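You operate a simulated robot arm through the tools that you are given. There is no shell and no other tool.

You are at the controls of a simulated robot arm. One attempt, no reset.

JOB
Warm the wax, then wax the middle of the big block's top with the round brush.
Fine: dip only once the heater shows 50C or more; end with the dial off, the lid on and the brush on the ledge. Set down upright: round brush. A coat counts when it lies all over at full strength: go over it till it gets no stronger.

Only the result counts: the job must be done as asked and must still hold three seconds after the hand-in. Knocking over, shifting, dropping, spilling or breaking anything else fails it. Lids that push on must go on centred and level and be pressed home; caps that screw on are set level and turned clockwise until they are tight.

ROBOT AND FRAMES
A 6-joint arm with a two-finger gripper, fixed in place. Base frame: the origin is at the foot of the arm, x ahead of it, y to its left, z up. Lengths are in cm, angles in rad, forces in N, time in s.
With the tool pointing down near the work surface it reaches from about 14 to 68 cm from the base axis. Its first joint turns from -1.152 to 1.152 rad. Payload 2.45 kg.
The tool frame sits at the grasp point between the pads (the TCP): z along the fingers, y along the line on which they close. The tips reach 3 cm beyond it. The gripper opens to 10.6 cm. The gripper's body begins 7.9 cm behind the TCP.
Orientation is told as [roll, pitch, yaw] about the base's x, y, z axes, in that order, counted from this pose: with the fingers straight down and closing along the base's y, the tool's x points along the base's -x, its y along +y and its z along -z.

CONTROLS
- The arm moves only by the tool apply_moves. Its argument "rows" is a list of rows, each an object (a shift or turn left out is 0, a gripper value left out holds the last) with "hand": the finger opening in cm, from 0 to 10.6; "travel": the shift along the tool's x, y, z in units of 150 mm (1.0 is 150 mm), a list of three; "rotation": the turn, a rotation vector about the tool's x, y, z in units of 45 degrees (1.0 is 45 degrees), a list of three. In form: [{"hand": hand, "travel": [dx, dy, dz], "rotation": [rx, ry, rz]}, ...]. A call has 1 to 20 rows; each row is the pose to reach, as a shift and turn from the pose commanded when the call began, along the tool's axes at that moment. A call with a number of a shift or a turn outside -1 to 1 is refused whole. A row lasts 0.2 s, in which the tool goes at most 5 cm and 0.15 rad; a call with a longer step from one row to the next is refused whole, and so is a gripper value outside its range. Where a pose cannot be reached the arm comes as near as it can. A force on the tool above 80 N (or 10 N above the force at the start of the call, whichever is more), or a blocked arm, ends the call early, and 0.2 s more pass. Each finger travels about 15.3 cm/s and halts on what it meets, pressing with about 34 N; the grip force reading is that of the motor and also rises with nothing between the fingers. The clock runs only during rows and for 0.2 s after the last one: add rows that repeat a pose to give the fingers time. It gives the time, the measured TCP pose, the force on the tool (base axes), the opening and the grip force at its end, in the units of the frame above (readings bear some noise), with the torque about the TCP (base axes, N m) and any sound that the robot's microphone picked up.
- Cameras (640 x 400 px; columns grow to the right, rows downward): "scene" is fixed at [7.27, 43.28, 140.8]; the picture's right is [-0.53, -0.85, 0.00], its down [-0.46, 0.29, -0.84] and it looks along [0.71, -0.45, -0.54] (base axes); focal length 250 px, centre (320, 200). "wrist" rides on the gripper at [7.6, -0.2, -10.6] in the tool frame; the picture's right is [0.02, 1.00, 0.00], its down [-0.78, 0.02, -0.62] and it looks along [-0.62, 0.01, 0.78] (tool axes); focal length 247 px, centre (320, 200). There is no depth. A picture from a camera that has moved, and an enlarged one, comes with that camera's place and axes in the base frame and with its lens.
- capture(camera): a new picture of that camera. The clock stands still meanwhile.
- zoom(camera, box): a new picture of the part [left, top, right, bottom] of that camera's present view, enlarged. The clock stands still meanwhile.
- job_done(): hands the job in; it is judged then, once.

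Nothing tells you positions but the pictures and the camera data. Unless the task says otherwise, let go and move clear before handing in.

The tools are called after "Call:" by a JSON object that holds its "name" and its "arguments". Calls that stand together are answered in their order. apply_moves: Moves the arm, as the interface text tells. Its arguments: {"type":"object","properties":{"rows":{"type":"array"}},"required":["rows"]} The other tools are called the same way: capture (camera) takes a picture; zoom (camera, box) takes an enlarged picture of a part of a camera's view; job_done () hands the job in.

At the start:

```text
time: 0.0
tool_pos: [40.6, -6.6, 129.72]
orientation: [0.0, 0.001, 0.0]
wrist_force: [0.8, -0.7, -0.3]
wrist_torque: [-0.03, 0.02, -0.01]
finger_gap: 10.6
grasp_force: 0.1
```

scene: 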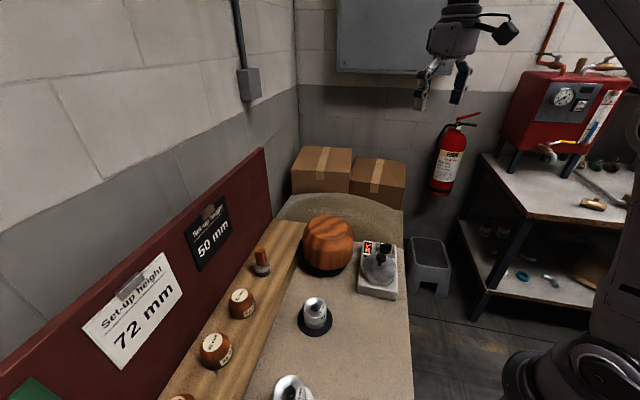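
wrist: 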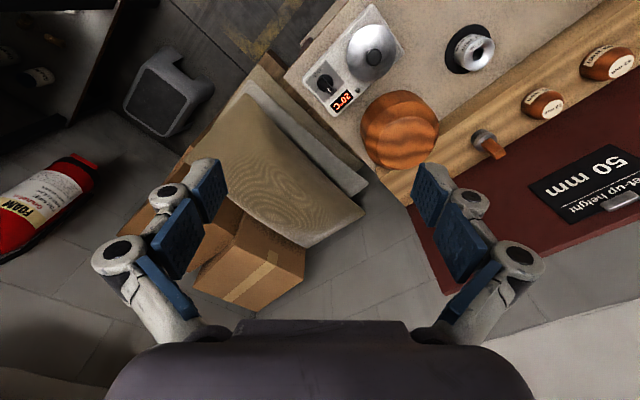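

I see a bench with a big orange turned block, a heater with a pot and lid, a brush standing on a ledge, and several jars. I'll zoom in to identify them and work out positions.

Call:
{"name": "zoom", "arguments": {"camera": "scene", "box": [240, 180, 440, 305]}}

Call:
{"name": "zoom", "arguments": {"camera": "scene", "box": [160, 280, 360, 400]}}

Call:
{"name": "zoom", "arguments": {"camera": "wrist", "box": [280, 0, 480, 125]}}

Call:
{"name": "zoom", "arguments": {"camera": "wrist", "box": [440, 0, 640, 230]}}

```text
3.20 times, centred on (340, 242) of scene
camera zoom: at [7.27, 43.28, 140.8], right [-0.53, -0.85, 0.0], down [-0.46, 0.29, -0.84], along [0.71, -0.45, -0.54], focal length 800 px, centre (256, 64)
```

zoom: 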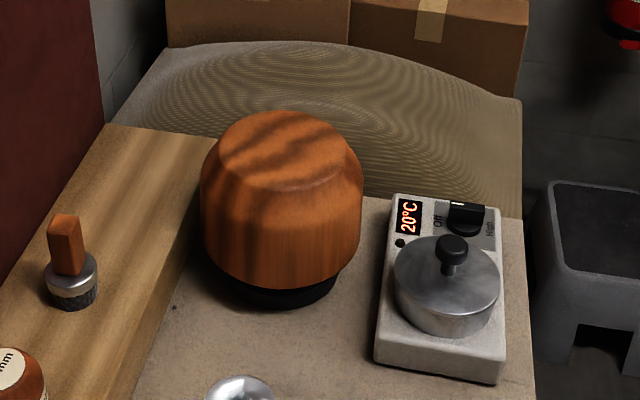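

```text
3.20 times, centred on (260, 340) of scene
camera zoom: at [7.27, 43.28, 140.8], right [-0.53, -0.85, 0.0], down [-0.46, 0.29, -0.84], along [0.71, -0.45, -0.54], focal length 800 px, centre (512, -248)
```

zoom: 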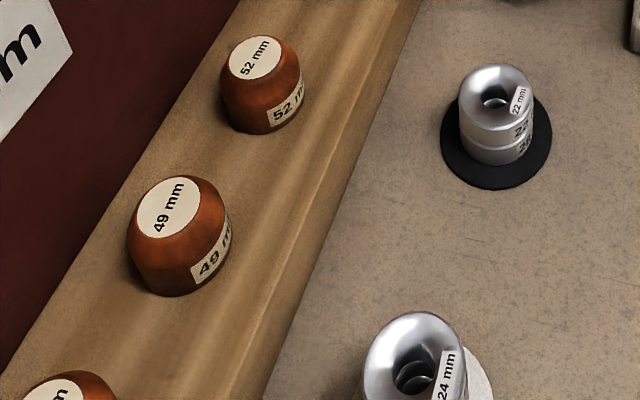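

```text
3.20 times, centred on (380, 62) of wrist
camera zoom: at [32.95, -6.74, 140.46], right [-0.02, 1.0, 0.0], down [0.78, 0.02, 0.62], along [0.62, 0.01, -0.78], focal length 790 px, centre (128, 640)
```

zoom: 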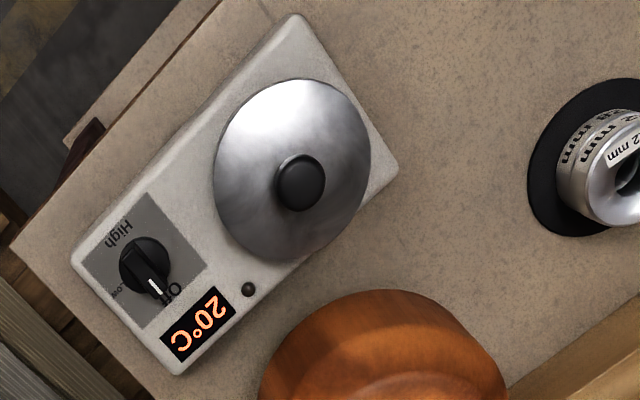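

```text
1.74 times, centred on (540, 115) of wrist
camera zoom: at [32.95, -6.74, 140.46], right [-0.02, 1.0, 0.0], down [0.78, 0.02, 0.62], along [0.62, 0.01, -0.78], focal length 430 px, centre (-63, 348)
```

zoom: 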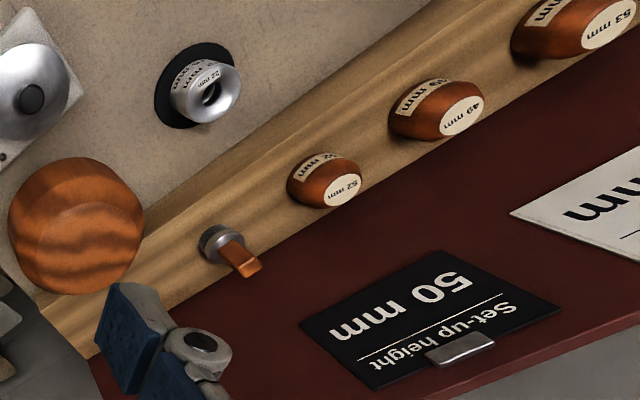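

The bench top seems to be near z≈80, the block near (54, 11), the heater near (42, -2) and the brush near (58, 31). I'll move the wrist camera back and to the left to look at everything from closer.

Call:
{"name": "apply_moves", "arguments": {"rows": [{"travel": [0.1, 0.2, 0.15]}, {"travel": [0.2, 0.4, 0.3]}, {"travel": [0.3, 0.6, 0.45]}, {"travel": [0.4, 0.8, 0.6]}, {"travel": [0.5, 1.0, 0.7]}, {"travel": [0.5, 1.0, 0.7]}]}}

Call:
{"name": "capture", "arguments": {"camera": "wrist"}}

Call:
{"name": "capture", "arguments": {"camera": "scene"}}

```text
time: 1.4
tool_pos: [33.05, 8.51, 119.48]
orientation: [-0.001, 0.001, -0.004]
wrist_force: [-0.4, -0.5, 0.5]
wrist_torque: [0.01, 0.0, 0.03]
finger_gap: 10.6
grasp_force: 0.0
```

```text
taken
camera wrist: at [25.47, 8.27, 129.98], right [-0.02, 1.0, 0.0], down [0.78, 0.02, 0.62], along [0.62, 0.01, -0.78], focal length 247 px, centre (320, 200)
```

wrist: 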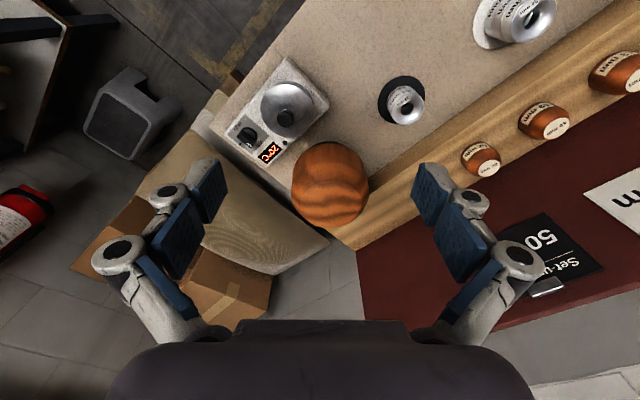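

```text
taken
```

scene: 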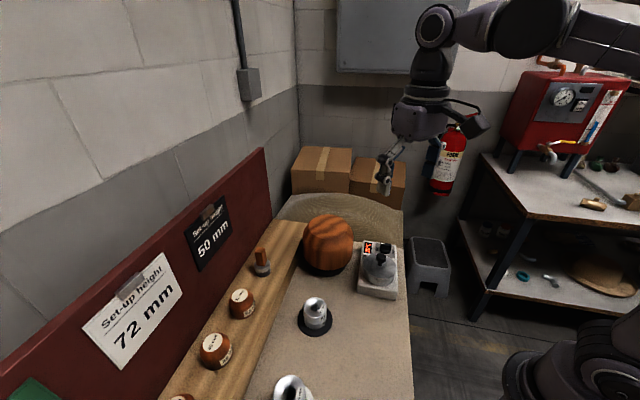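

The brush is hidden behind a finger in this view, while the heater and the block are visible. I'll zoom in on the heater and the block for accurate positions.

Call:
{"name": "zoom", "arguments": {"camera": "wrist", "box": [210, 40, 370, 140]}}

Call:
{"name": "zoom", "arguments": {"camera": "wrist", "box": [260, 130, 420, 230]}}

Call:
{"name": "zoom", "arguments": {"camera": "scene", "box": [340, 230, 420, 305]}}

Call:
{"name": "zoom", "arguments": {"camera": "scene", "box": [235, 235, 295, 285]}}

```text
4.00 times, centred on (290, 90) of wrist
camera zoom: at [25.47, 8.27, 129.98], right [-0.02, 1.0, 0.0], down [0.78, 0.02, 0.62], along [0.62, 0.01, -0.78], focal length 988 px, centre (440, 640)
```

zoom: 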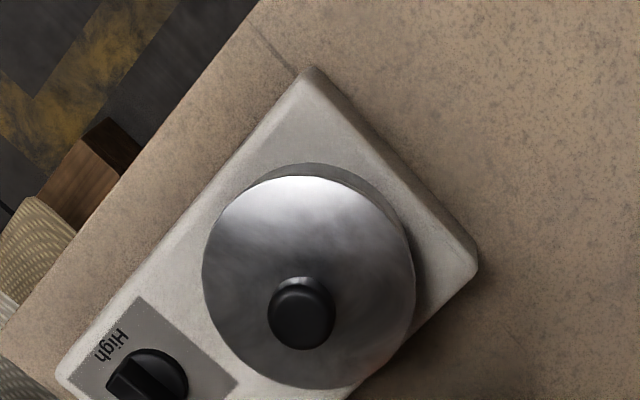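

```text
4.00 times, centred on (340, 180) of wrist
camera zoom: at [25.47, 8.27, 129.98], right [-0.02, 1.0, 0.0], down [0.78, 0.02, 0.62], along [0.62, 0.01, -0.78], focal length 988 px, centre (240, 280)
```

zoom: 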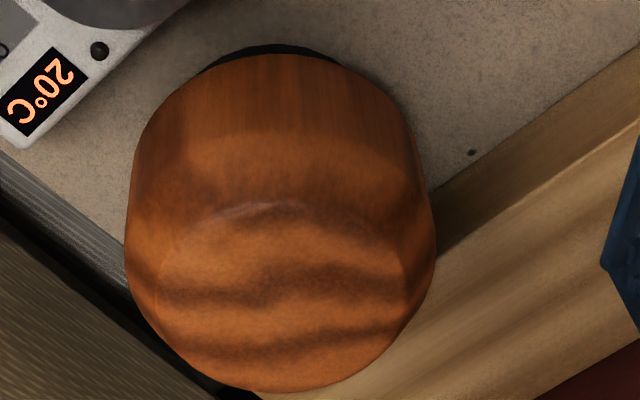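

```text
5.33 times, centred on (380, 268) of scene
camera zoom: at [7.27, 43.28, 140.8], right [-0.53, -0.85, 0.0], down [-0.46, 0.29, -0.84], along [0.71, -0.45, -0.54], focal length 1334 px, centre (0, -160)
```

zoom: 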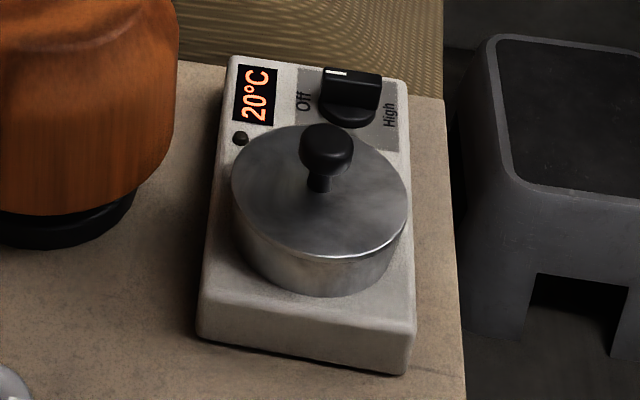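

```text
8.00 times, centred on (265, 260) of scene
camera zoom: at [7.27, 43.28, 140.8], right [-0.53, -0.85, 0.0], down [-0.46, 0.29, -0.84], along [0.71, -0.45, -0.54], focal length 2001 px, centre (760, -280)
```

zoom: 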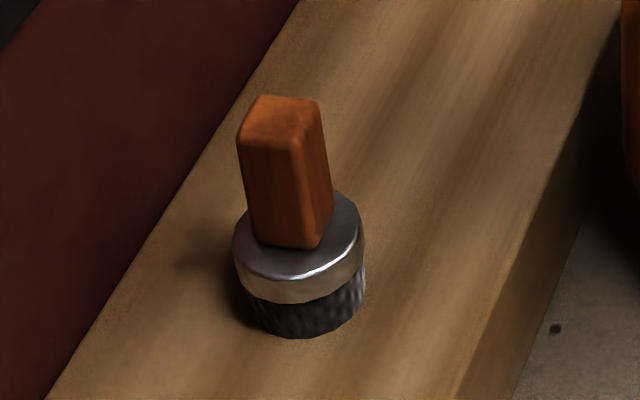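

The brush has a ferrule about 3–4 cm wide and a rectangular handle, and the heater has a dial with "Off" and "High" marks. Next I move the wrist camera closer to the heater to read the dial.

Call:
{"name": "apply_moves", "arguments": {"rows": [{"travel": [0.0, -0.2, 0.2]}, {"travel": [0.0, -0.4, 0.4]}, {"travel": [0.0, -0.6, 0.6]}, {"travel": [0.0, -0.7, 0.8]}, {"travel": [0.0, -0.75, 1.0]}, {"travel": [0.0, -0.75, 1.0]}]}}

Call:
{"name": "capture", "arguments": {"camera": "wrist"}}

Call:
{"name": "zoom", "arguments": {"camera": "wrist", "box": [200, 40, 440, 190]}}

```text
time: 2.8
tool_pos: [33.05, -2.88, 104.31]
orientation: [0.0, 0.0, 0.0]
wrist_force: [0.5, -0.3, 0.1]
wrist_torque: [0.03, 0.0, 0.04]
finger_gap: 10.61
grasp_force: 0.0
```

```text
taken
camera wrist: at [25.42, -3.11, 114.91], right [-0.02, 1.0, 0.0], down [0.78, 0.02, 0.62], along [0.62, 0.01, -0.78], focal length 247 px, centre (320, 200)
```

wrist: 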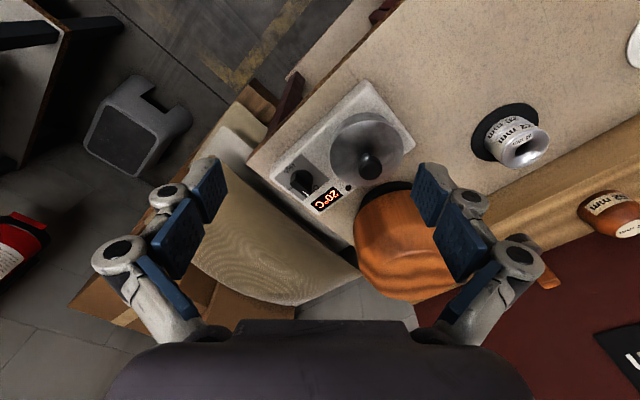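

```text
2.67 times, centred on (320, 115) of wrist
camera zoom: at [25.42, -3.11, 114.91], right [-0.02, 1.0, 0.0], down [0.78, 0.02, 0.62], along [0.62, 0.01, -0.78], focal length 659 px, centre (320, 427)
```

zoom: 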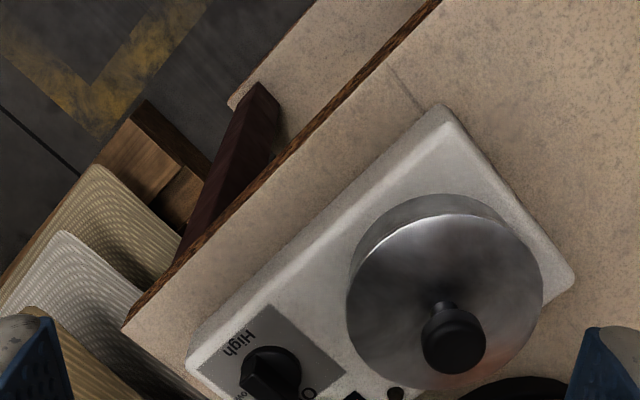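

Call:
{"name": "zoom", "arguments": {"camera": "wrist", "box": [270, 140, 370, 220]}}

Call:
{"name": "zoom", "arguments": {"camera": "wrist", "box": [310, 100, 430, 190]}}

Call:
{"name": "zoom", "arguments": {"camera": "scene", "box": [355, 235, 405, 270]}}

```text
5.00 times, centred on (320, 180) of wrist
camera zoom: at [25.42, -3.11, 114.91], right [-0.02, 1.0, 0.0], down [0.78, 0.02, 0.62], along [0.62, 0.01, -0.78], focal length 1235 px, centre (320, 300)
```

zoom: 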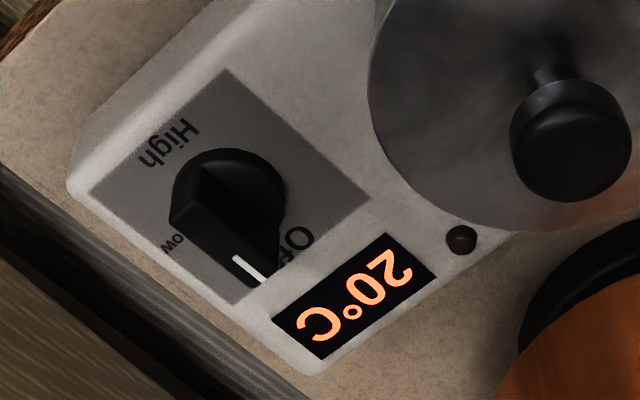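

```text
4.44 times, centred on (370, 145) of wrist
camera zoom: at [25.42, -3.11, 114.91], right [-0.02, 1.0, 0.0], down [0.78, 0.02, 0.62], along [0.62, 0.01, -0.78], focal length 1098 px, centre (98, 444)
```

zoom: 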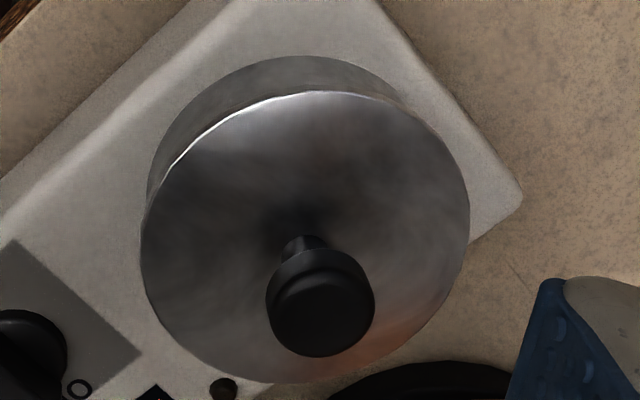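

```text
11.43 times, centred on (380, 252) of scene
camera zoom: at [7.27, 43.28, 140.8], right [-0.53, -0.85, 0.0], down [-0.46, 0.29, -0.84], along [0.71, -0.45, -0.54], focal length 2858 px, centre (-366, -400)
```

zoom: 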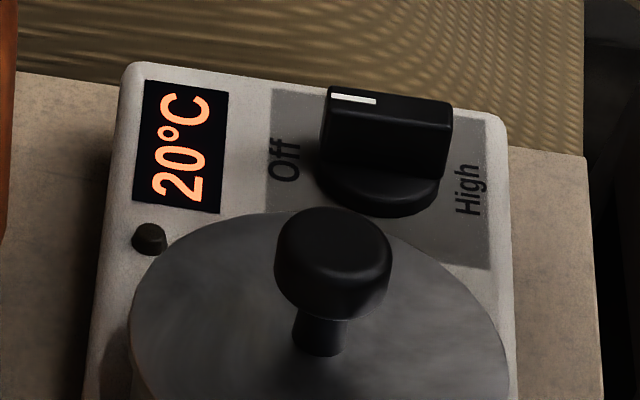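

The dial sits near (45.5, -5.4) with its blade pointing at "Off", and the lid rim is at about (39.7, 2.8, 87.6) with its knob top at about 91. I'll turn the wrist to line up with the dial blade and move above it.

Call:
{"name": "apply_moves", "arguments": {"rows": [{"travel": [-0.14, -0.03, 0], "rotation": [0, 0, -0.17]}, {"travel": [-0.28, -0.06, 0], "rotation": [0, 0, -0.34]}, {"travel": [-0.42, -0.09, 0], "rotation": [0, 0, -0.51]}, {"travel": [-0.56, -0.12, 0], "rotation": [0, 0, -0.68]}, {"travel": [-0.7, -0.15, 0], "rotation": [0, 0, -0.85]}, {"travel": [-0.83, -0.17, 0], "rotation": [0, 0, -1.0]}, {"travel": [-0.83, -0.17, 0], "rotation": [0, 0, -1.0], "hand": 5}]}}

Call:
{"name": "capture", "arguments": {"camera": "wrist"}}

Call:
{"name": "capture", "arguments": {"camera": "scene"}}

```text
time: 4.4
tool_pos: [45.5, -5.37, 104.26]
orientation: [0.001, 0.002, 0.787]
wrist_force: [0.5, 0.9, -0.2]
wrist_torque: [0.02, 0.0, -0.04]
finger_gap: 4.99
grasp_force: 0.1
```

```text
taken
camera wrist: at [40.23, -10.94, 114.98], right [-0.72, 0.69, 0.0], down [0.54, 0.57, 0.62], along [0.43, 0.45, -0.78], focal length 247 px, centre (320, 200)
```

wrist: 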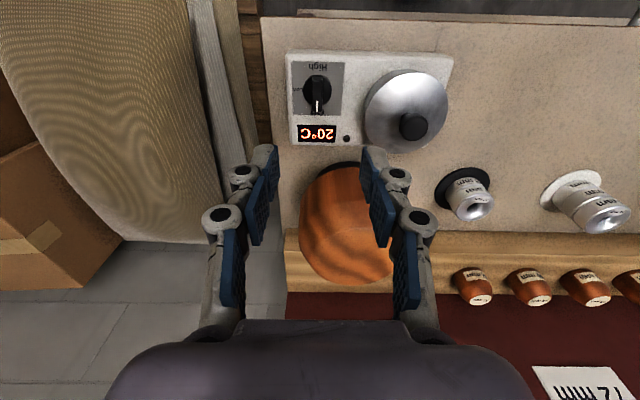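

```text
taken
```

scene: 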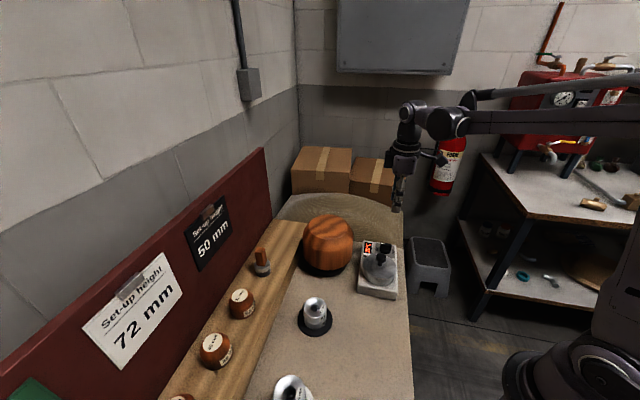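

The wrist is now lined up with the heater's axes. I'll zoom in on the dial for an exact position.

Call:
{"name": "zoom", "arguments": {"camera": "wrist", "box": [280, 45, 376, 105]}}

Call:
{"name": "zoom", "arguments": {"camera": "wrist", "box": [280, 50, 460, 160]}}

```text
6.67 times, centred on (328, 75) of wrist
camera zoom: at [40.23, -10.94, 114.98], right [-0.72, 0.69, 0.0], down [0.54, 0.57, 0.62], along [0.43, 0.45, -0.78], focal length 1646 px, centre (267, 1033)
```

zoom: 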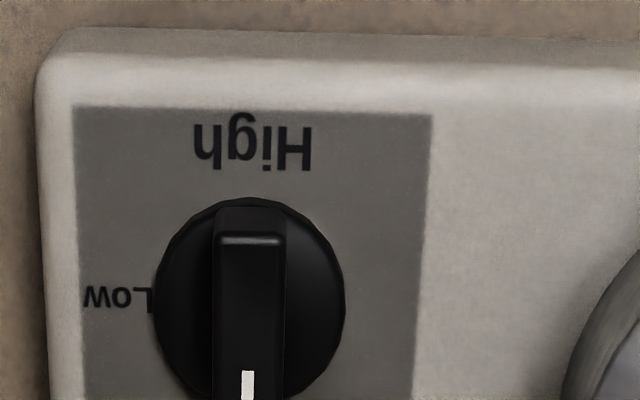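

```text
3.56 times, centred on (370, 105) of wrist
camera zoom: at [40.23, -10.94, 114.98], right [-0.72, 0.69, 0.0], down [0.54, 0.57, 0.62], along [0.43, 0.45, -0.78], focal length 878 px, centre (142, 538)
```

zoom: 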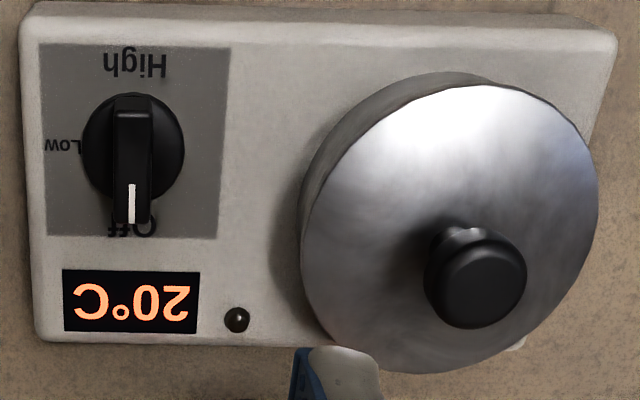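

Off is at 6 o'clock in this view, Low at 9 and High at 12, so the dial turns clockwise from above. I'll shift 3.5 mm sideways and descend to just above the blade.

Call:
{"name": "apply_moves", "arguments": {"rows": [{"travel": [0, -0.023, 0.2], "hand": 4}, {"travel": [0, -0.023, 0.4]}, {"travel": [0, -0.023, 0.6]}, {"travel": [0, -0.023, 0.8]}, {"travel": [0, -0.023, 0.9]}, {"travel": [0, -0.023, 0.93]}, {"travel": [0, -0.023, 0.93]}]}}

Call:
{"name": "capture", "arguments": {"camera": "wrist"}}

Call:
{"name": "zoom", "arguments": {"camera": "scene", "box": [340, 190, 440, 300]}}

```text
time: 6.0
tool_pos: [45.76, -5.56, 90.46]
orientation: [0.002, -0.001, 0.786]
wrist_force: [0.3, 0.9, -0.2]
wrist_torque: [0.0, -0.01, -0.01]
finger_gap: 3.98
grasp_force: 0.0
```

```text
taken
camera wrist: at [40.49, -11.14, 101.01], right [-0.72, 0.69, 0.0], down [0.54, 0.57, 0.62], along [0.43, 0.45, -0.78], focal length 247 px, centre (320, 200)
```

wrist: 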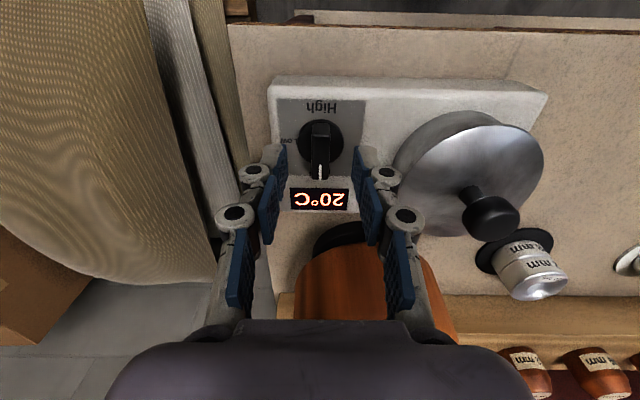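

```text
3.64 times, centred on (390, 245) of scene
camera zoom: at [7.27, 43.28, 140.8], right [-0.53, -0.85, 0.0], down [-0.46, 0.29, -0.84], along [0.71, -0.45, -0.54], focal length 910 px, centre (66, 36)
```

zoom: 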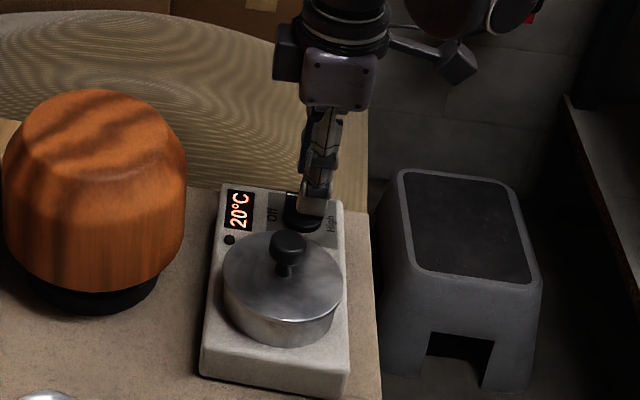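

Call:
{"name": "zoom", "arguments": {"camera": "wrist", "box": [270, 90, 382, 195]}}

Call:
{"name": "zoom", "arguments": {"camera": "scene", "box": [370, 225, 410, 260]}}

```text
3.81 times, centred on (326, 142) of wrist
camera zoom: at [40.49, -11.14, 101.01], right [-0.72, 0.69, 0.0], down [0.54, 0.57, 0.62], along [0.43, 0.45, -0.78], focal length 941 px, centre (297, 419)
```

zoom: 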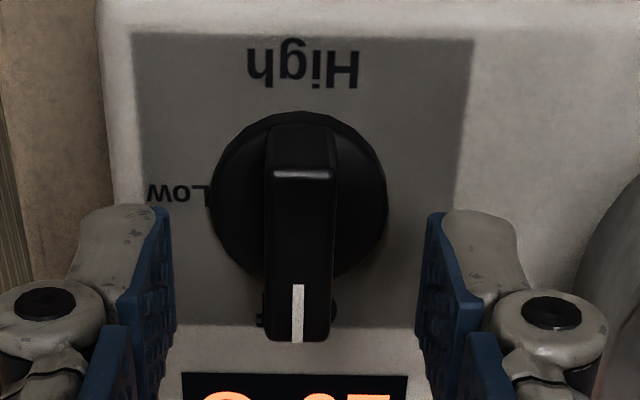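

```text
11.43 times, centred on (390, 242) of scene
camera zoom: at [7.27, 43.28, 140.8], right [-0.53, -0.85, 0.0], down [-0.46, 0.29, -0.84], along [0.71, -0.45, -0.54], focal length 2858 px, centre (-480, -286)
```

zoom: 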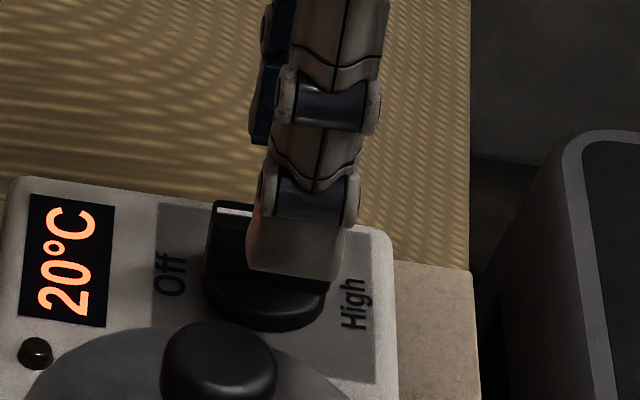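

The fingers straddle the blade well. I'll lower by 1.8 cm and close on the blade.

Call:
{"name": "apply_moves", "arguments": {"rows": [{"travel": [0, 0, 0.06]}, {"travel": [0, 0, 0.12]}, {"travel": [0, 0, 0.12], "hand": 2.0}, {"travel": [0, 0, 0.12], "hand": 0.8}, {"travel": [0, 0, 0.12], "hand": 0.8}, {"travel": [0, 0, 0.12], "hand": 0.8}]}}

Call:
{"name": "zoom", "arguments": {"camera": "wrist", "box": [270, 90, 382, 195]}}

```text
time: 7.4
tool_pos: [45.74, -5.57, 88.54]
orientation: [0.002, 0.0, 0.786]
wrist_force: [-6.5, 3.8, -4.7]
wrist_torque: [0.24, 0.02, 0.01]
finger_gap: 1.17
grasp_force: 38.8
```

```text
3.81 times, centred on (326, 142) of wrist
camera zoom: at [40.46, -11.14, 99.21], right [-0.72, 0.69, 0.0], down [0.54, 0.57, 0.62], along [0.43, 0.45, -0.78], focal length 941 px, centre (297, 419)
```

zoom: 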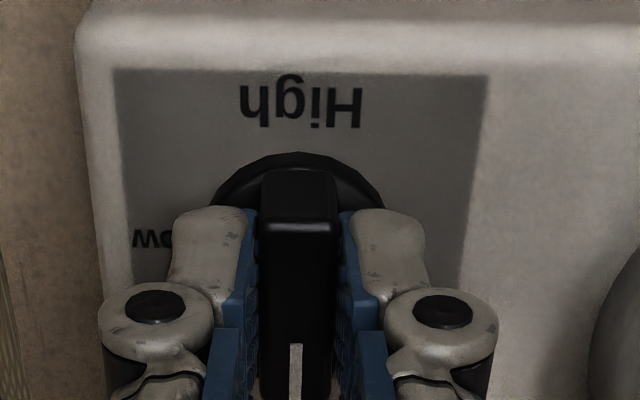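

The blade is gripped (1.17 cm). Now I'll turn the dial clockwise by 45° and check.

Call:
{"name": "apply_moves", "arguments": {"rows": [{"travel": [0, 0.004, 0], "rotation": [0, 0, 0.15]}, {"travel": [0, 0.004, 0], "rotation": [0, 0, 0.3]}, {"travel": [0, 0.004, 0], "rotation": [0, 0, 0.45]}, {"travel": [0, 0.004, 0], "rotation": [0, 0, 0.6]}, {"travel": [0, 0.004, 0], "rotation": [0, 0, 0.75]}, {"travel": [0, 0.004, 0], "rotation": [0, 0, 0.9]}, {"travel": [0, 0.004, 0], "rotation": [0, 0, 1.0]}]}}

Call:
{"name": "capture", "arguments": {"camera": "wrist"}}

```text
time: 9.0
tool_pos: [45.65, -5.4, 88.45]
orientation: [0.005, 0.003, -0.002]
wrist_force: [-17.2, 17.8, -13.2]
wrist_torque: [0.41, -0.44, 0.04]
finger_gap: 1.15
grasp_force: 38.0
```

```text
taken
camera wrist: at [38.04, -5.59, 99.23], right [-0.02, 1.0, 0.0], down [0.79, 0.01, 0.62], along [0.62, 0.01, -0.79], focal length 247 px, centre (320, 200)
```

wrist: 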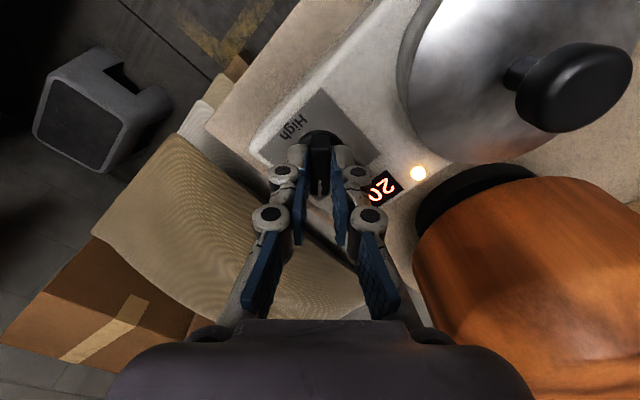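

The indicator lamp lit, but side force has built up because my turning axis is a couple of mm off. I'll relieve it with a small shift and read the force.

Call:
{"name": "apply_moves", "arguments": {"rows": [{"travel": [0.006, 0.008, 0.004]}, {"travel": [0.012, 0.014, 0.008]}, {"travel": [0.012, 0.014, 0.008]}]}}

Call:
{"name": "zoom", "arguments": {"camera": "scene", "box": [350, 225, 420, 305]}}

```text
time: 9.8
tool_pos: [45.61, -5.36, 88.54]
orientation: [-0.002, -0.004, -0.001]
wrist_force: [-2.1, 8.5, 35.4]
wrist_torque: [0.27, 0.29, 0.01]
finger_gap: 1.16
grasp_force: 38.2
```

```text
5.00 times, centred on (385, 265) of scene
camera zoom: at [7.22, 43.31, 140.8], right [-0.53, -0.85, 0.0], down [-0.46, 0.29, -0.84], along [0.71, -0.45, -0.54], focal length 1250 px, centre (-5, -125)
```

zoom: 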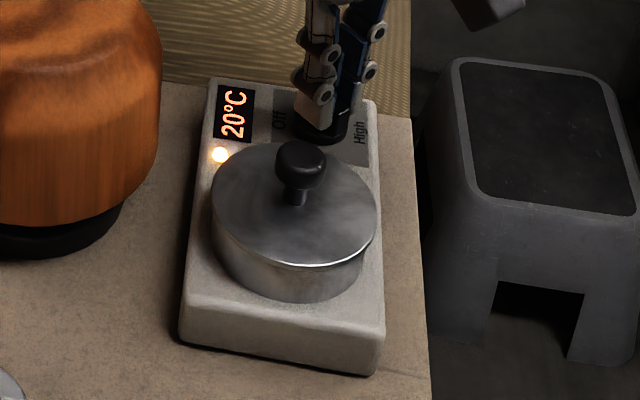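

Call:
{"name": "apply_moves", "arguments": {"rows": [{"travel": [0.001, 0.007, -0.006]}, {"travel": [0.001, 0.007, -0.006], "rotation": [0, 0, 0.15]}, {"travel": [0.001, 0.007, -0.006], "rotation": [0, 0, 0.3]}, {"travel": [0.001, 0.007, -0.006], "rotation": [0, 0, 0.45]}, {"travel": [0.001, 0.007, -0.006], "rotation": [0, 0, 0.45]}]}}

Call:
{"name": "zoom", "arguments": {"camera": "scene", "box": [350, 225, 420, 305]}}

```text
time: 11.0
tool_pos: [45.74, -5.35, 88.46]
orientation: [-0.001, -0.005, -0.355]
wrist_force: [8.7, -2.2, 13.0]
wrist_torque: [-0.29, -1.04, -0.02]
finger_gap: 1.16
grasp_force: 38.6
```

```text
5.00 times, centred on (385, 265) of scene
camera zoom: at [7.27, 43.28, 140.8], right [-0.53, -0.85, 0.0], down [-0.46, 0.29, -0.84], along [0.71, -0.45, -0.54], focal length 1250 px, centre (-5, -125)
```

zoom: 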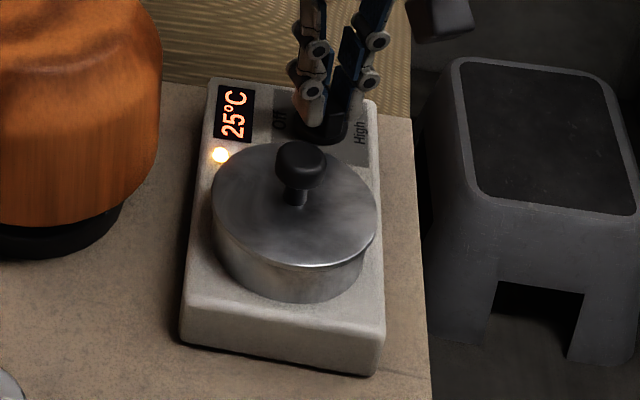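

The display already reads 25 °C and the heater is in place. I'll continue turning towards High.

Call:
{"name": "apply_moves", "arguments": {"rows": [{"travel": [-0.005, 0, -0.002], "rotation": [0, 0, 0.15]}, {"travel": [-0.005, 0, -0.002], "rotation": [0, 0, 0.3]}, {"travel": [-0.005, 0, -0.002], "rotation": [0, 0, 0.45]}, {"travel": [-0.005, 0, -0.002], "rotation": [0, 0, 0.55]}, {"travel": [-0.005, 0, -0.002], "rotation": [0, 0, 0.55]}]}}

Call:
{"name": "capture", "arguments": {"camera": "wrist"}}

Call:
{"name": "zoom", "arguments": {"camera": "scene", "box": [350, 225, 420, 305]}}

```text
time: 12.2
tool_pos: [45.76, -5.13, 88.49]
orientation: [0.002, -0.001, -0.788]
wrist_force: [10.4, 8.2, -7.0]
wrist_torque: [-0.19, -0.77, 0.02]
finger_gap: 1.17
grasp_force: 39.0
```

```text
taken
camera wrist: at [40.2, 0.09, 99.18], right [0.69, 0.72, 0.0], down [0.56, -0.54, 0.62], along [0.45, -0.43, -0.78], focal length 247 px, centre (320, 200)
```

wrist: 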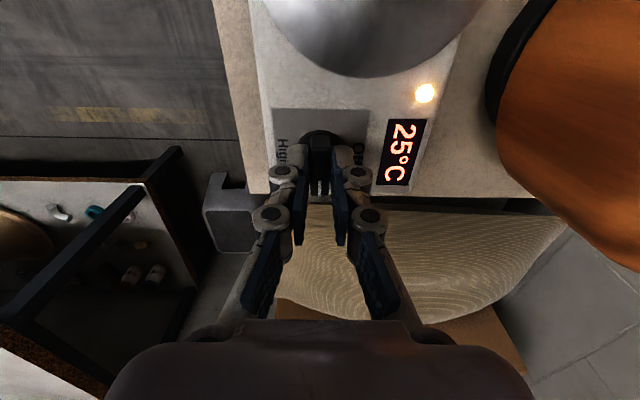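

```text
5.00 times, centred on (385, 265) of scene
camera zoom: at [7.31, 43.3, 140.79], right [-0.53, -0.85, 0.0], down [-0.46, 0.29, -0.84], along [0.71, -0.45, -0.54], focal length 1250 px, centre (-5, -125)
```

zoom: 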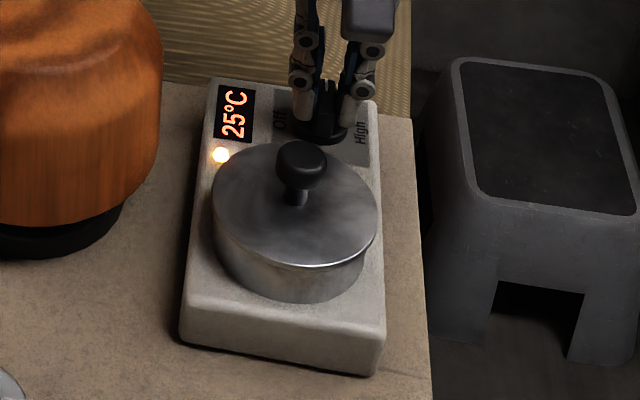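

The dial is now at Low (90° turned). I continue clockwise with a small sideways relief.

Call:
{"name": "apply_moves", "arguments": {"rows": [{"travel": [0, 0.007, 0], "rotation": [0, 0, 0.15]}, {"travel": [0, 0.007, 0], "rotation": [0, 0, 0.3]}, {"travel": [0, 0.007, 0], "rotation": [0, 0, 0.45]}, {"travel": [0, 0.007, 0], "rotation": [0, 0, 0.6]}, {"travel": [0, 0.007, 0], "rotation": [0, 0, 0.75]}, {"travel": [0, 0.007, 0], "rotation": [0, 0, 0.9]}, {"travel": [0, 0.007, 0], "rotation": [0, 0, 1.0]}]}}

Call:
{"name": "capture", "arguments": {"camera": "wrist"}}

Call:
{"name": "zoom", "arguments": {"camera": "scene", "box": [350, 225, 420, 305]}}

```text
time: 13.8
tool_pos: [45.9, -5.02, 88.47]
orientation: [0.006, 0.001, -1.573]
wrist_force: [21.1, 16.3, -12.0]
wrist_torque: [-0.47, -0.5, 0.07]
finger_gap: 1.19
grasp_force: 39.2
```

```text
taken
camera wrist: at [45.71, 2.53, 99.19], right [1.0, 0.02, 0.01], down [0.01, -0.78, 0.62], along [0.02, -0.62, -0.78], focal length 247 px, centre (320, 200)
```

wrist: 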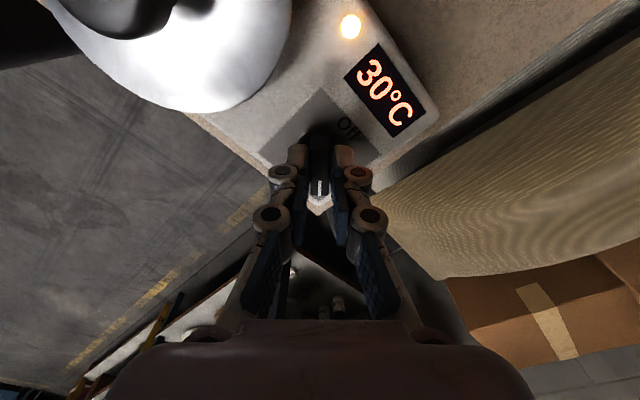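

```text
5.00 times, centred on (385, 265) of scene
camera zoom: at [7.34, 43.32, 140.79], right [-0.53, -0.85, 0.0], down [-0.46, 0.29, -0.84], along [0.71, -0.45, -0.54], focal length 1250 px, centre (-5, -125)
```

zoom: 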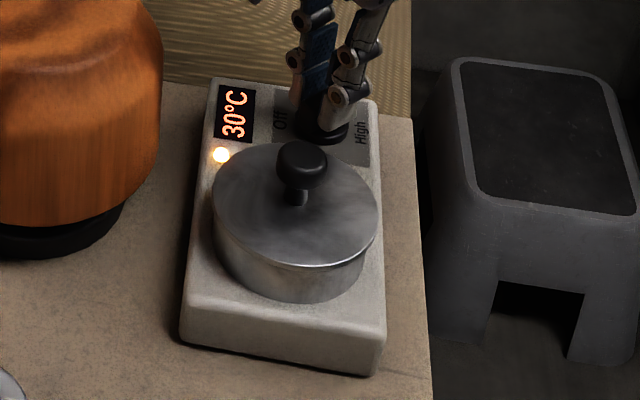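

It shows 30 °C and the dial is at about 135°. I'll relieve the side force, then turn the last part to High.

Call:
{"name": "apply_moves", "arguments": {"rows": [{"travel": [0.006, 0.008, 0.0]}, {"travel": [0.012, 0.016, 0.002]}, {"travel": [0.012, 0.016, 0.002]}]}}

```text
time: 14.6
tool_pos: [45.94, -5.05, 88.55]
orientation: [0.0, 0.0, -1.572]
wrist_force: [10.7, 4.3, -7.8]
wrist_torque: [1.23, -0.28, 0.06]
finger_gap: 1.21
grasp_force: 38.7
```

Call:
{"name": "apply_moves", "arguments": {"rows": [{"travel": [0.004, 0.008, 0], "rotation": [0, 0, 0.15]}, {"travel": [0.004, 0.008, 0], "rotation": [0, 0, 0.3]}, {"travel": [0.004, 0.008, 0], "rotation": [0, 0, 0.45]}, {"travel": [0.004, 0.008, 0], "rotation": [0, 0, 0.6]}, {"travel": [0.004, 0.008, 0], "rotation": [0, 0, 0.75]}, {"travel": [0.004, 0.008, 0], "rotation": [0, 0, 0.9]}, {"travel": [0.004, 0.008, 0], "rotation": [0, 0, 1.0]}]}}

Call:
{"name": "capture", "arguments": {"camera": "wrist"}}

Call:
{"name": "zoom", "arguments": {"camera": "scene", "box": [350, 225, 420, 305]}}

```text
time: 16.2
tool_pos: [46.13, -5.24, 88.42]
orientation: [0.003, -0.003, -2.359]
wrist_force: [13.1, -13.9, 5.4]
wrist_torque: [-1.1, 0.4, 0.17]
finger_gap: 1.16
grasp_force: 38.6
```

```text
taken
camera wrist: at [51.44, 0.38, 99.17], right [0.72, -0.69, 0.0], down [-0.54, -0.56, 0.62], along [-0.43, -0.45, -0.78], focal length 247 px, centre (320, 200)
```

wrist: 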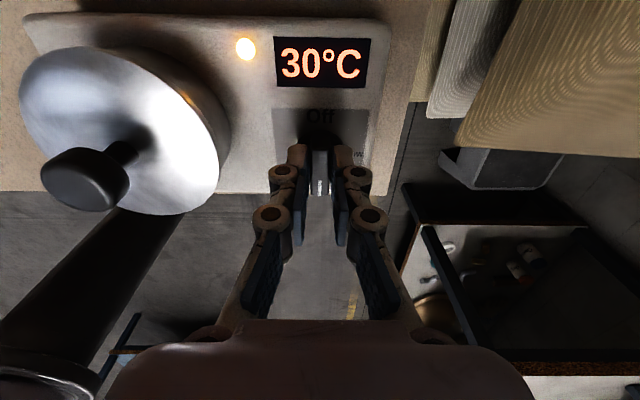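

```text
5.00 times, centred on (385, 265) of scene
camera zoom: at [7.3, 43.25, 140.81], right [-0.53, -0.85, 0.0], down [-0.46, 0.29, -0.84], along [0.71, -0.45, -0.54], focal length 1250 px, centre (-5, -125)
```

zoom: 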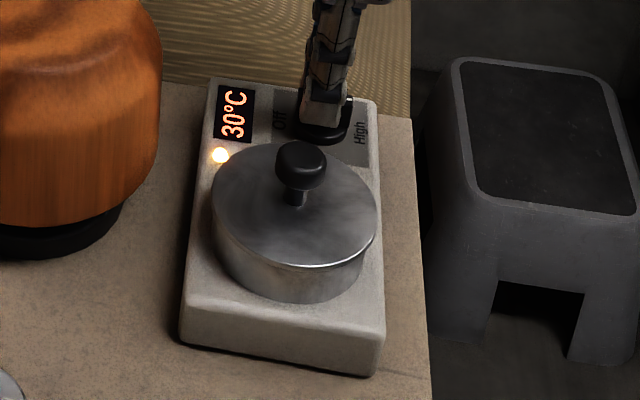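

The dial points to High and the lamp is on. I'll open the fingers and rise.

Call:
{"name": "apply_moves", "arguments": {"rows": [{"hand": 2.5}, {"hand": 4}, {"hand": 4}, {"travel": [0, 0, -0.15]}, {"travel": [0, 0, -0.4]}, {"travel": [0, 0, -0.7]}, {"travel": [0, 0, -0.9]}, {"travel": [0, 0, -0.9]}]}}

Call:
{"name": "capture", "arguments": {"camera": "wrist"}}

Call:
{"name": "zoom", "arguments": {"camera": "scene", "box": [350, 225, 420, 305]}}

```text
time: 18.0
tool_pos: [46.1, -4.85, 102.06]
orientation: [0.001, -0.001, -2.357]
wrist_force: [-0.3, -1.1, 0.1]
wrist_torque: [0.04, -0.03, -0.02]
finger_gap: 3.99
grasp_force: 0.1
```

```text
taken
camera wrist: at [51.39, 0.6, 112.78], right [0.72, -0.69, 0.0], down [-0.54, -0.57, 0.62], along [-0.43, -0.45, -0.78], focal length 247 px, centre (320, 200)
```

wrist: 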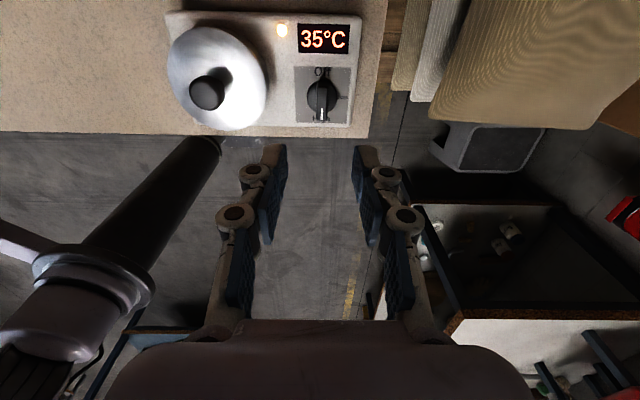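

```text
5.00 times, centred on (385, 265) of scene
camera zoom: at [7.27, 43.28, 140.8], right [-0.53, -0.85, 0.0], down [-0.46, 0.29, -0.84], along [0.71, -0.45, -0.54], focal length 1250 px, centre (-5, -125)
```

zoom: 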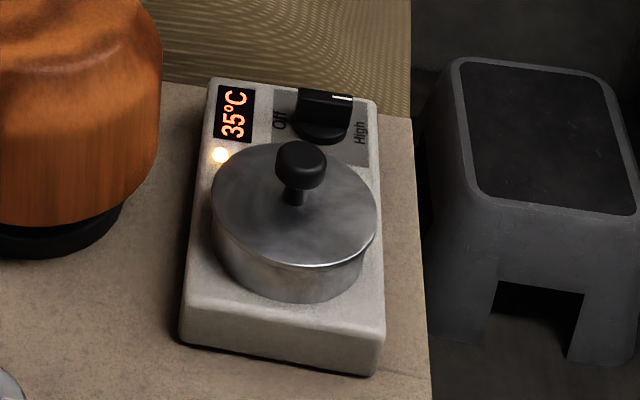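

The dial stands on High and the display reads 35 °C. I'll refine the dial and lid positions from this view.

Call:
{"name": "zoom", "arguments": {"camera": "wrist", "box": [280, 50, 376, 140]}}

Call:
{"name": "zoom", "arguments": {"camera": "wrist", "box": [150, 10, 290, 140]}}

Call:
{"name": "zoom", "arguments": {"camera": "scene", "box": [355, 235, 405, 285]}}

```text
4.44 times, centred on (328, 95) of wrist
camera zoom: at [51.39, 0.6, 112.78], right [0.72, -0.69, 0.0], down [-0.54, -0.57, 0.62], along [-0.43, -0.45, -0.78], focal length 1098 px, centre (284, 667)
```

zoom: 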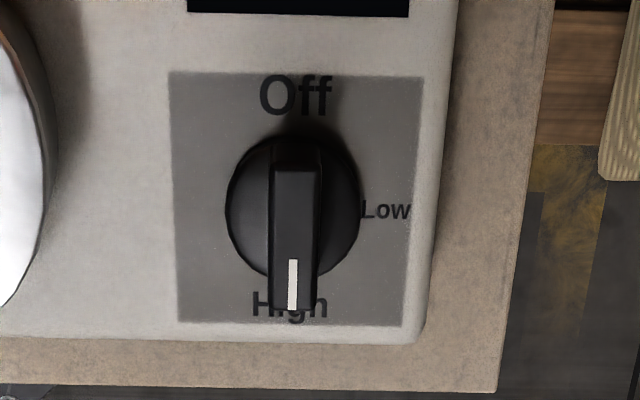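

```text
3.08 times, centred on (220, 75) of wrist
camera zoom: at [51.39, 0.6, 112.78], right [0.72, -0.69, 0.0], down [-0.54, -0.57, 0.62], along [-0.43, -0.45, -0.78], focal length 760 px, centre (628, 585)
```

zoom: 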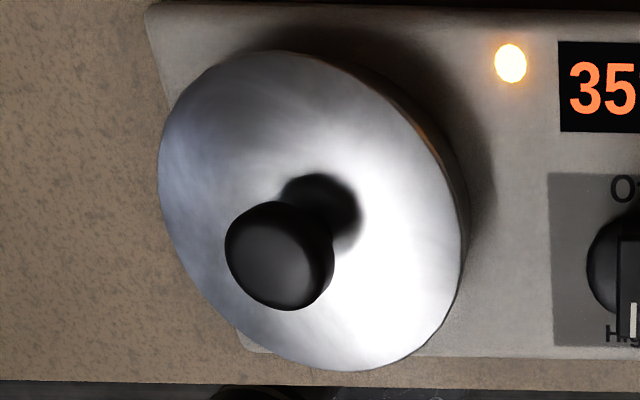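

```text
8.00 times, centred on (380, 260) of scene
camera zoom: at [7.27, 43.28, 140.8], right [-0.53, -0.85, 0.0], down [-0.46, 0.29, -0.84], along [0.71, -0.45, -0.54], focal length 2001 px, centre (-160, -280)
```

zoom: 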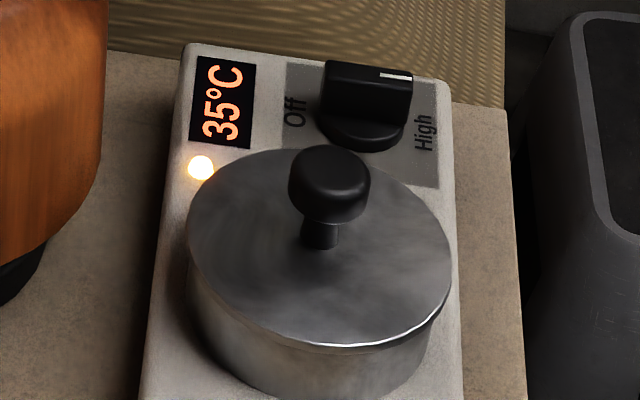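

The dial is at about (45.9, -5.45). I'll move over the lid knob (about (40, 2.85), top z≈91) while unwinding the wrist.

Call:
{"name": "apply_moves", "arguments": {"rows": [{"travel": [0.01, -0.1, 0], "rotation": [0, 0, -0.15]}, {"travel": [0.02, -0.2, 0], "rotation": [0, 0, -0.3]}, {"travel": [0.03, -0.3, 0], "rotation": [0, 0, -0.45]}, {"travel": [0.05, -0.42, 0], "rotation": [0, 0, -0.6]}, {"travel": [0.06, -0.54, 0], "rotation": [0, 0, -0.75]}, {"travel": [0.075, -0.65, 0], "rotation": [0, 0, -0.9]}, {"travel": [0.075, -0.65, 0], "rotation": [0, 0, -1.0]}]}}

Call:
{"name": "apply_moves", "arguments": {"rows": [{"rotation": [0, 0, -0.17]}, {"rotation": [0, 0, -0.34]}, {"rotation": [0, 0, -0.51]}, {"rotation": [0, 0, -0.68]}, {"rotation": [0, 0, -0.85]}, {"rotation": [0, 0, -1.0]}]}}

Call:
{"name": "apply_moves", "arguments": {"rows": [{"rotation": [0, 0, -0.17]}, {"rotation": [0, 0, -0.34]}, {"rotation": [0, 0, -0.51]}, {"rotation": [0, 0, -0.68]}, {"rotation": [0, 0, -0.85]}, {"rotation": [0, 0, -1.0]}, {"rotation": [0, 0, -1.0], "hand": 5}]}}

Call:
{"name": "capture", "arguments": {"camera": "wrist"}}

Call:
{"name": "capture", "arguments": {"camera": "scene"}}

```text
time: 19.6
tool_pos: [39.93, 2.75, 102.05]
orientation: [0.001, 0.0, -1.569]
wrist_force: [0.0, 0.2, -0.3]
wrist_torque: [-0.01, 0.02, 0.01]
finger_gap: 3.99
grasp_force: 0.1
```

```text
time: 21.0
tool_pos: [40.01, 2.81, 102.06]
orientation: [0.0, 0.001, -0.784]
wrist_force: [-0.1, 1.0, 0.2]
wrist_torque: [-0.05, -0.01, -0.01]
finger_gap: 4.0
grasp_force: 0.0
```

```text
time: 22.6
tool_pos: [39.98, 2.72, 102.07]
orientation: [0.001, 0.0, 0.001]
wrist_force: [-1.0, 0.5, 0.3]
wrist_torque: [0.02, -0.02, -0.03]
finger_gap: 5.0
grasp_force: 0.1
```

```text
taken
camera wrist: at [32.31, 2.54, 112.68], right [-0.02, 1.0, 0.0], down [0.78, 0.02, 0.62], along [0.62, 0.01, -0.78], focal length 247 px, centre (320, 200)
```

wrist: 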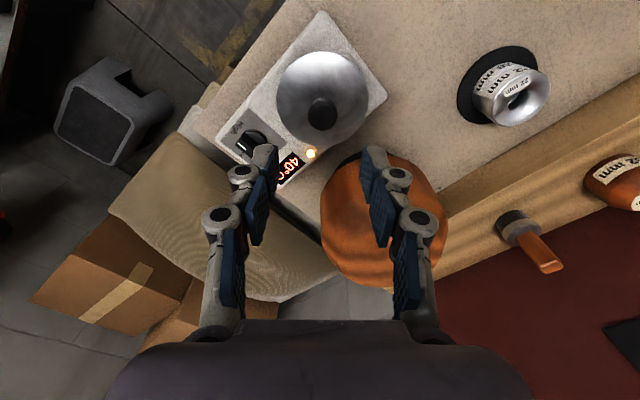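

```text
taken
```

scene: 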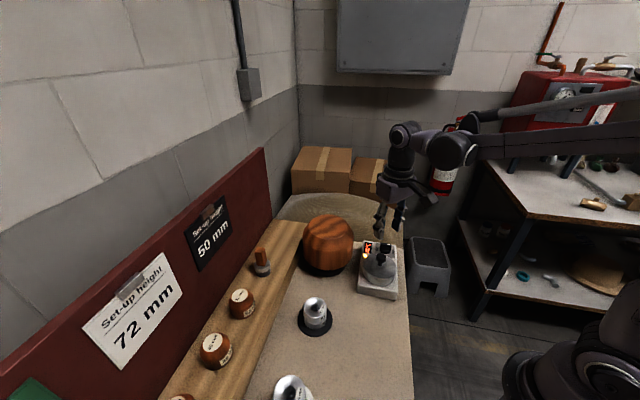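

The display reads 40 °C. I'll take accurate fixes of lid knob, brush and block from this view.

Call:
{"name": "zoom", "arguments": {"camera": "wrist", "box": [240, 40, 400, 160]}}

Call:
{"name": "zoom", "arguments": {"camera": "wrist", "box": [480, 190, 580, 290]}}

Call:
{"name": "zoom", "arguments": {"camera": "wrist", "box": [310, 140, 450, 290]}}

Call:
{"name": "zoom", "arguments": {"camera": "scene", "box": [290, 200, 370, 285]}}

```text
3.33 times, centred on (320, 100) of wrist
camera zoom: at [32.31, 2.54, 112.68], right [-0.02, 1.0, 0.0], down [0.78, 0.02, 0.62], along [0.62, 0.01, -0.78], focal length 823 px, centre (320, 533)
```

zoom: 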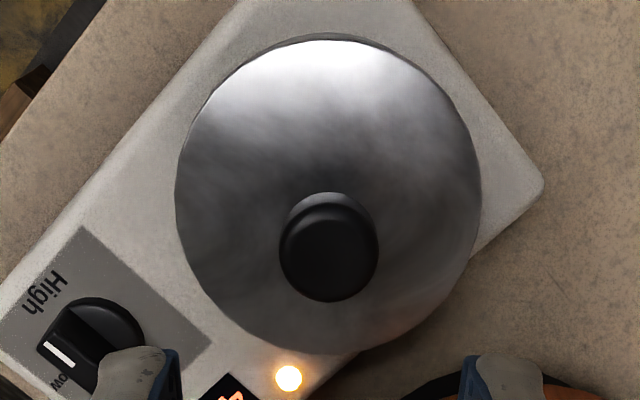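

```text
4.00 times, centred on (530, 240) of wrist
camera zoom: at [32.31, 2.54, 112.68], right [-0.02, 1.0, 0.0], down [0.78, 0.02, 0.62], along [0.62, 0.01, -0.78], focal length 988 px, centre (-520, 40)
```

zoom: 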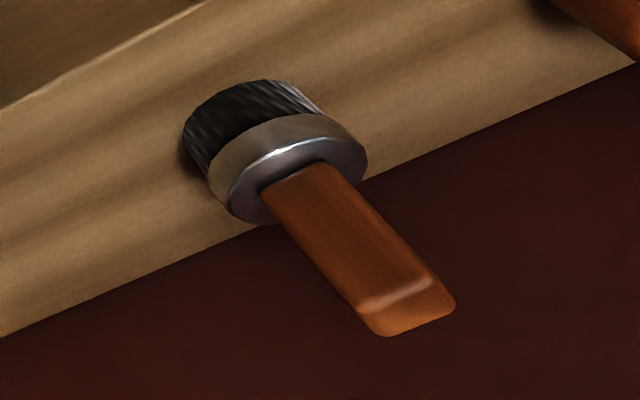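

```text
2.67 times, centred on (380, 215) of wrist
camera zoom: at [32.31, 2.54, 112.68], right [-0.02, 1.0, 0.0], down [0.78, 0.02, 0.62], along [0.62, 0.01, -0.78], focal length 659 px, centre (160, 160)
```

zoom: 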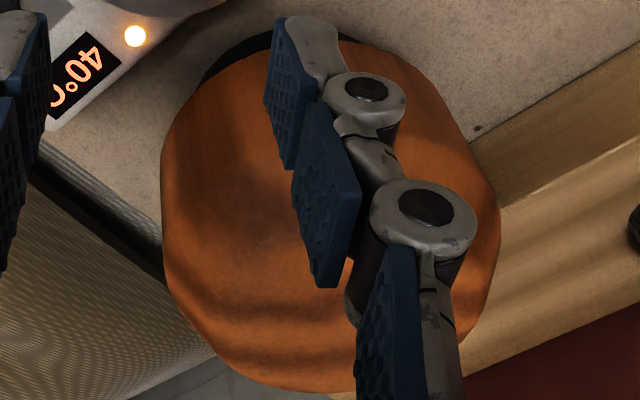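

```text
4.71 times, centred on (330, 242) of scene
camera zoom: at [7.27, 43.28, 140.8], right [-0.53, -0.85, 0.0], down [-0.46, 0.29, -0.84], along [0.71, -0.45, -0.54], focal length 1177 px, centre (273, 0)
```

zoom: 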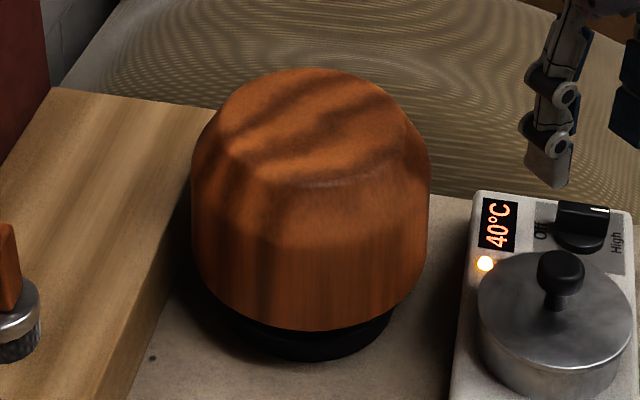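

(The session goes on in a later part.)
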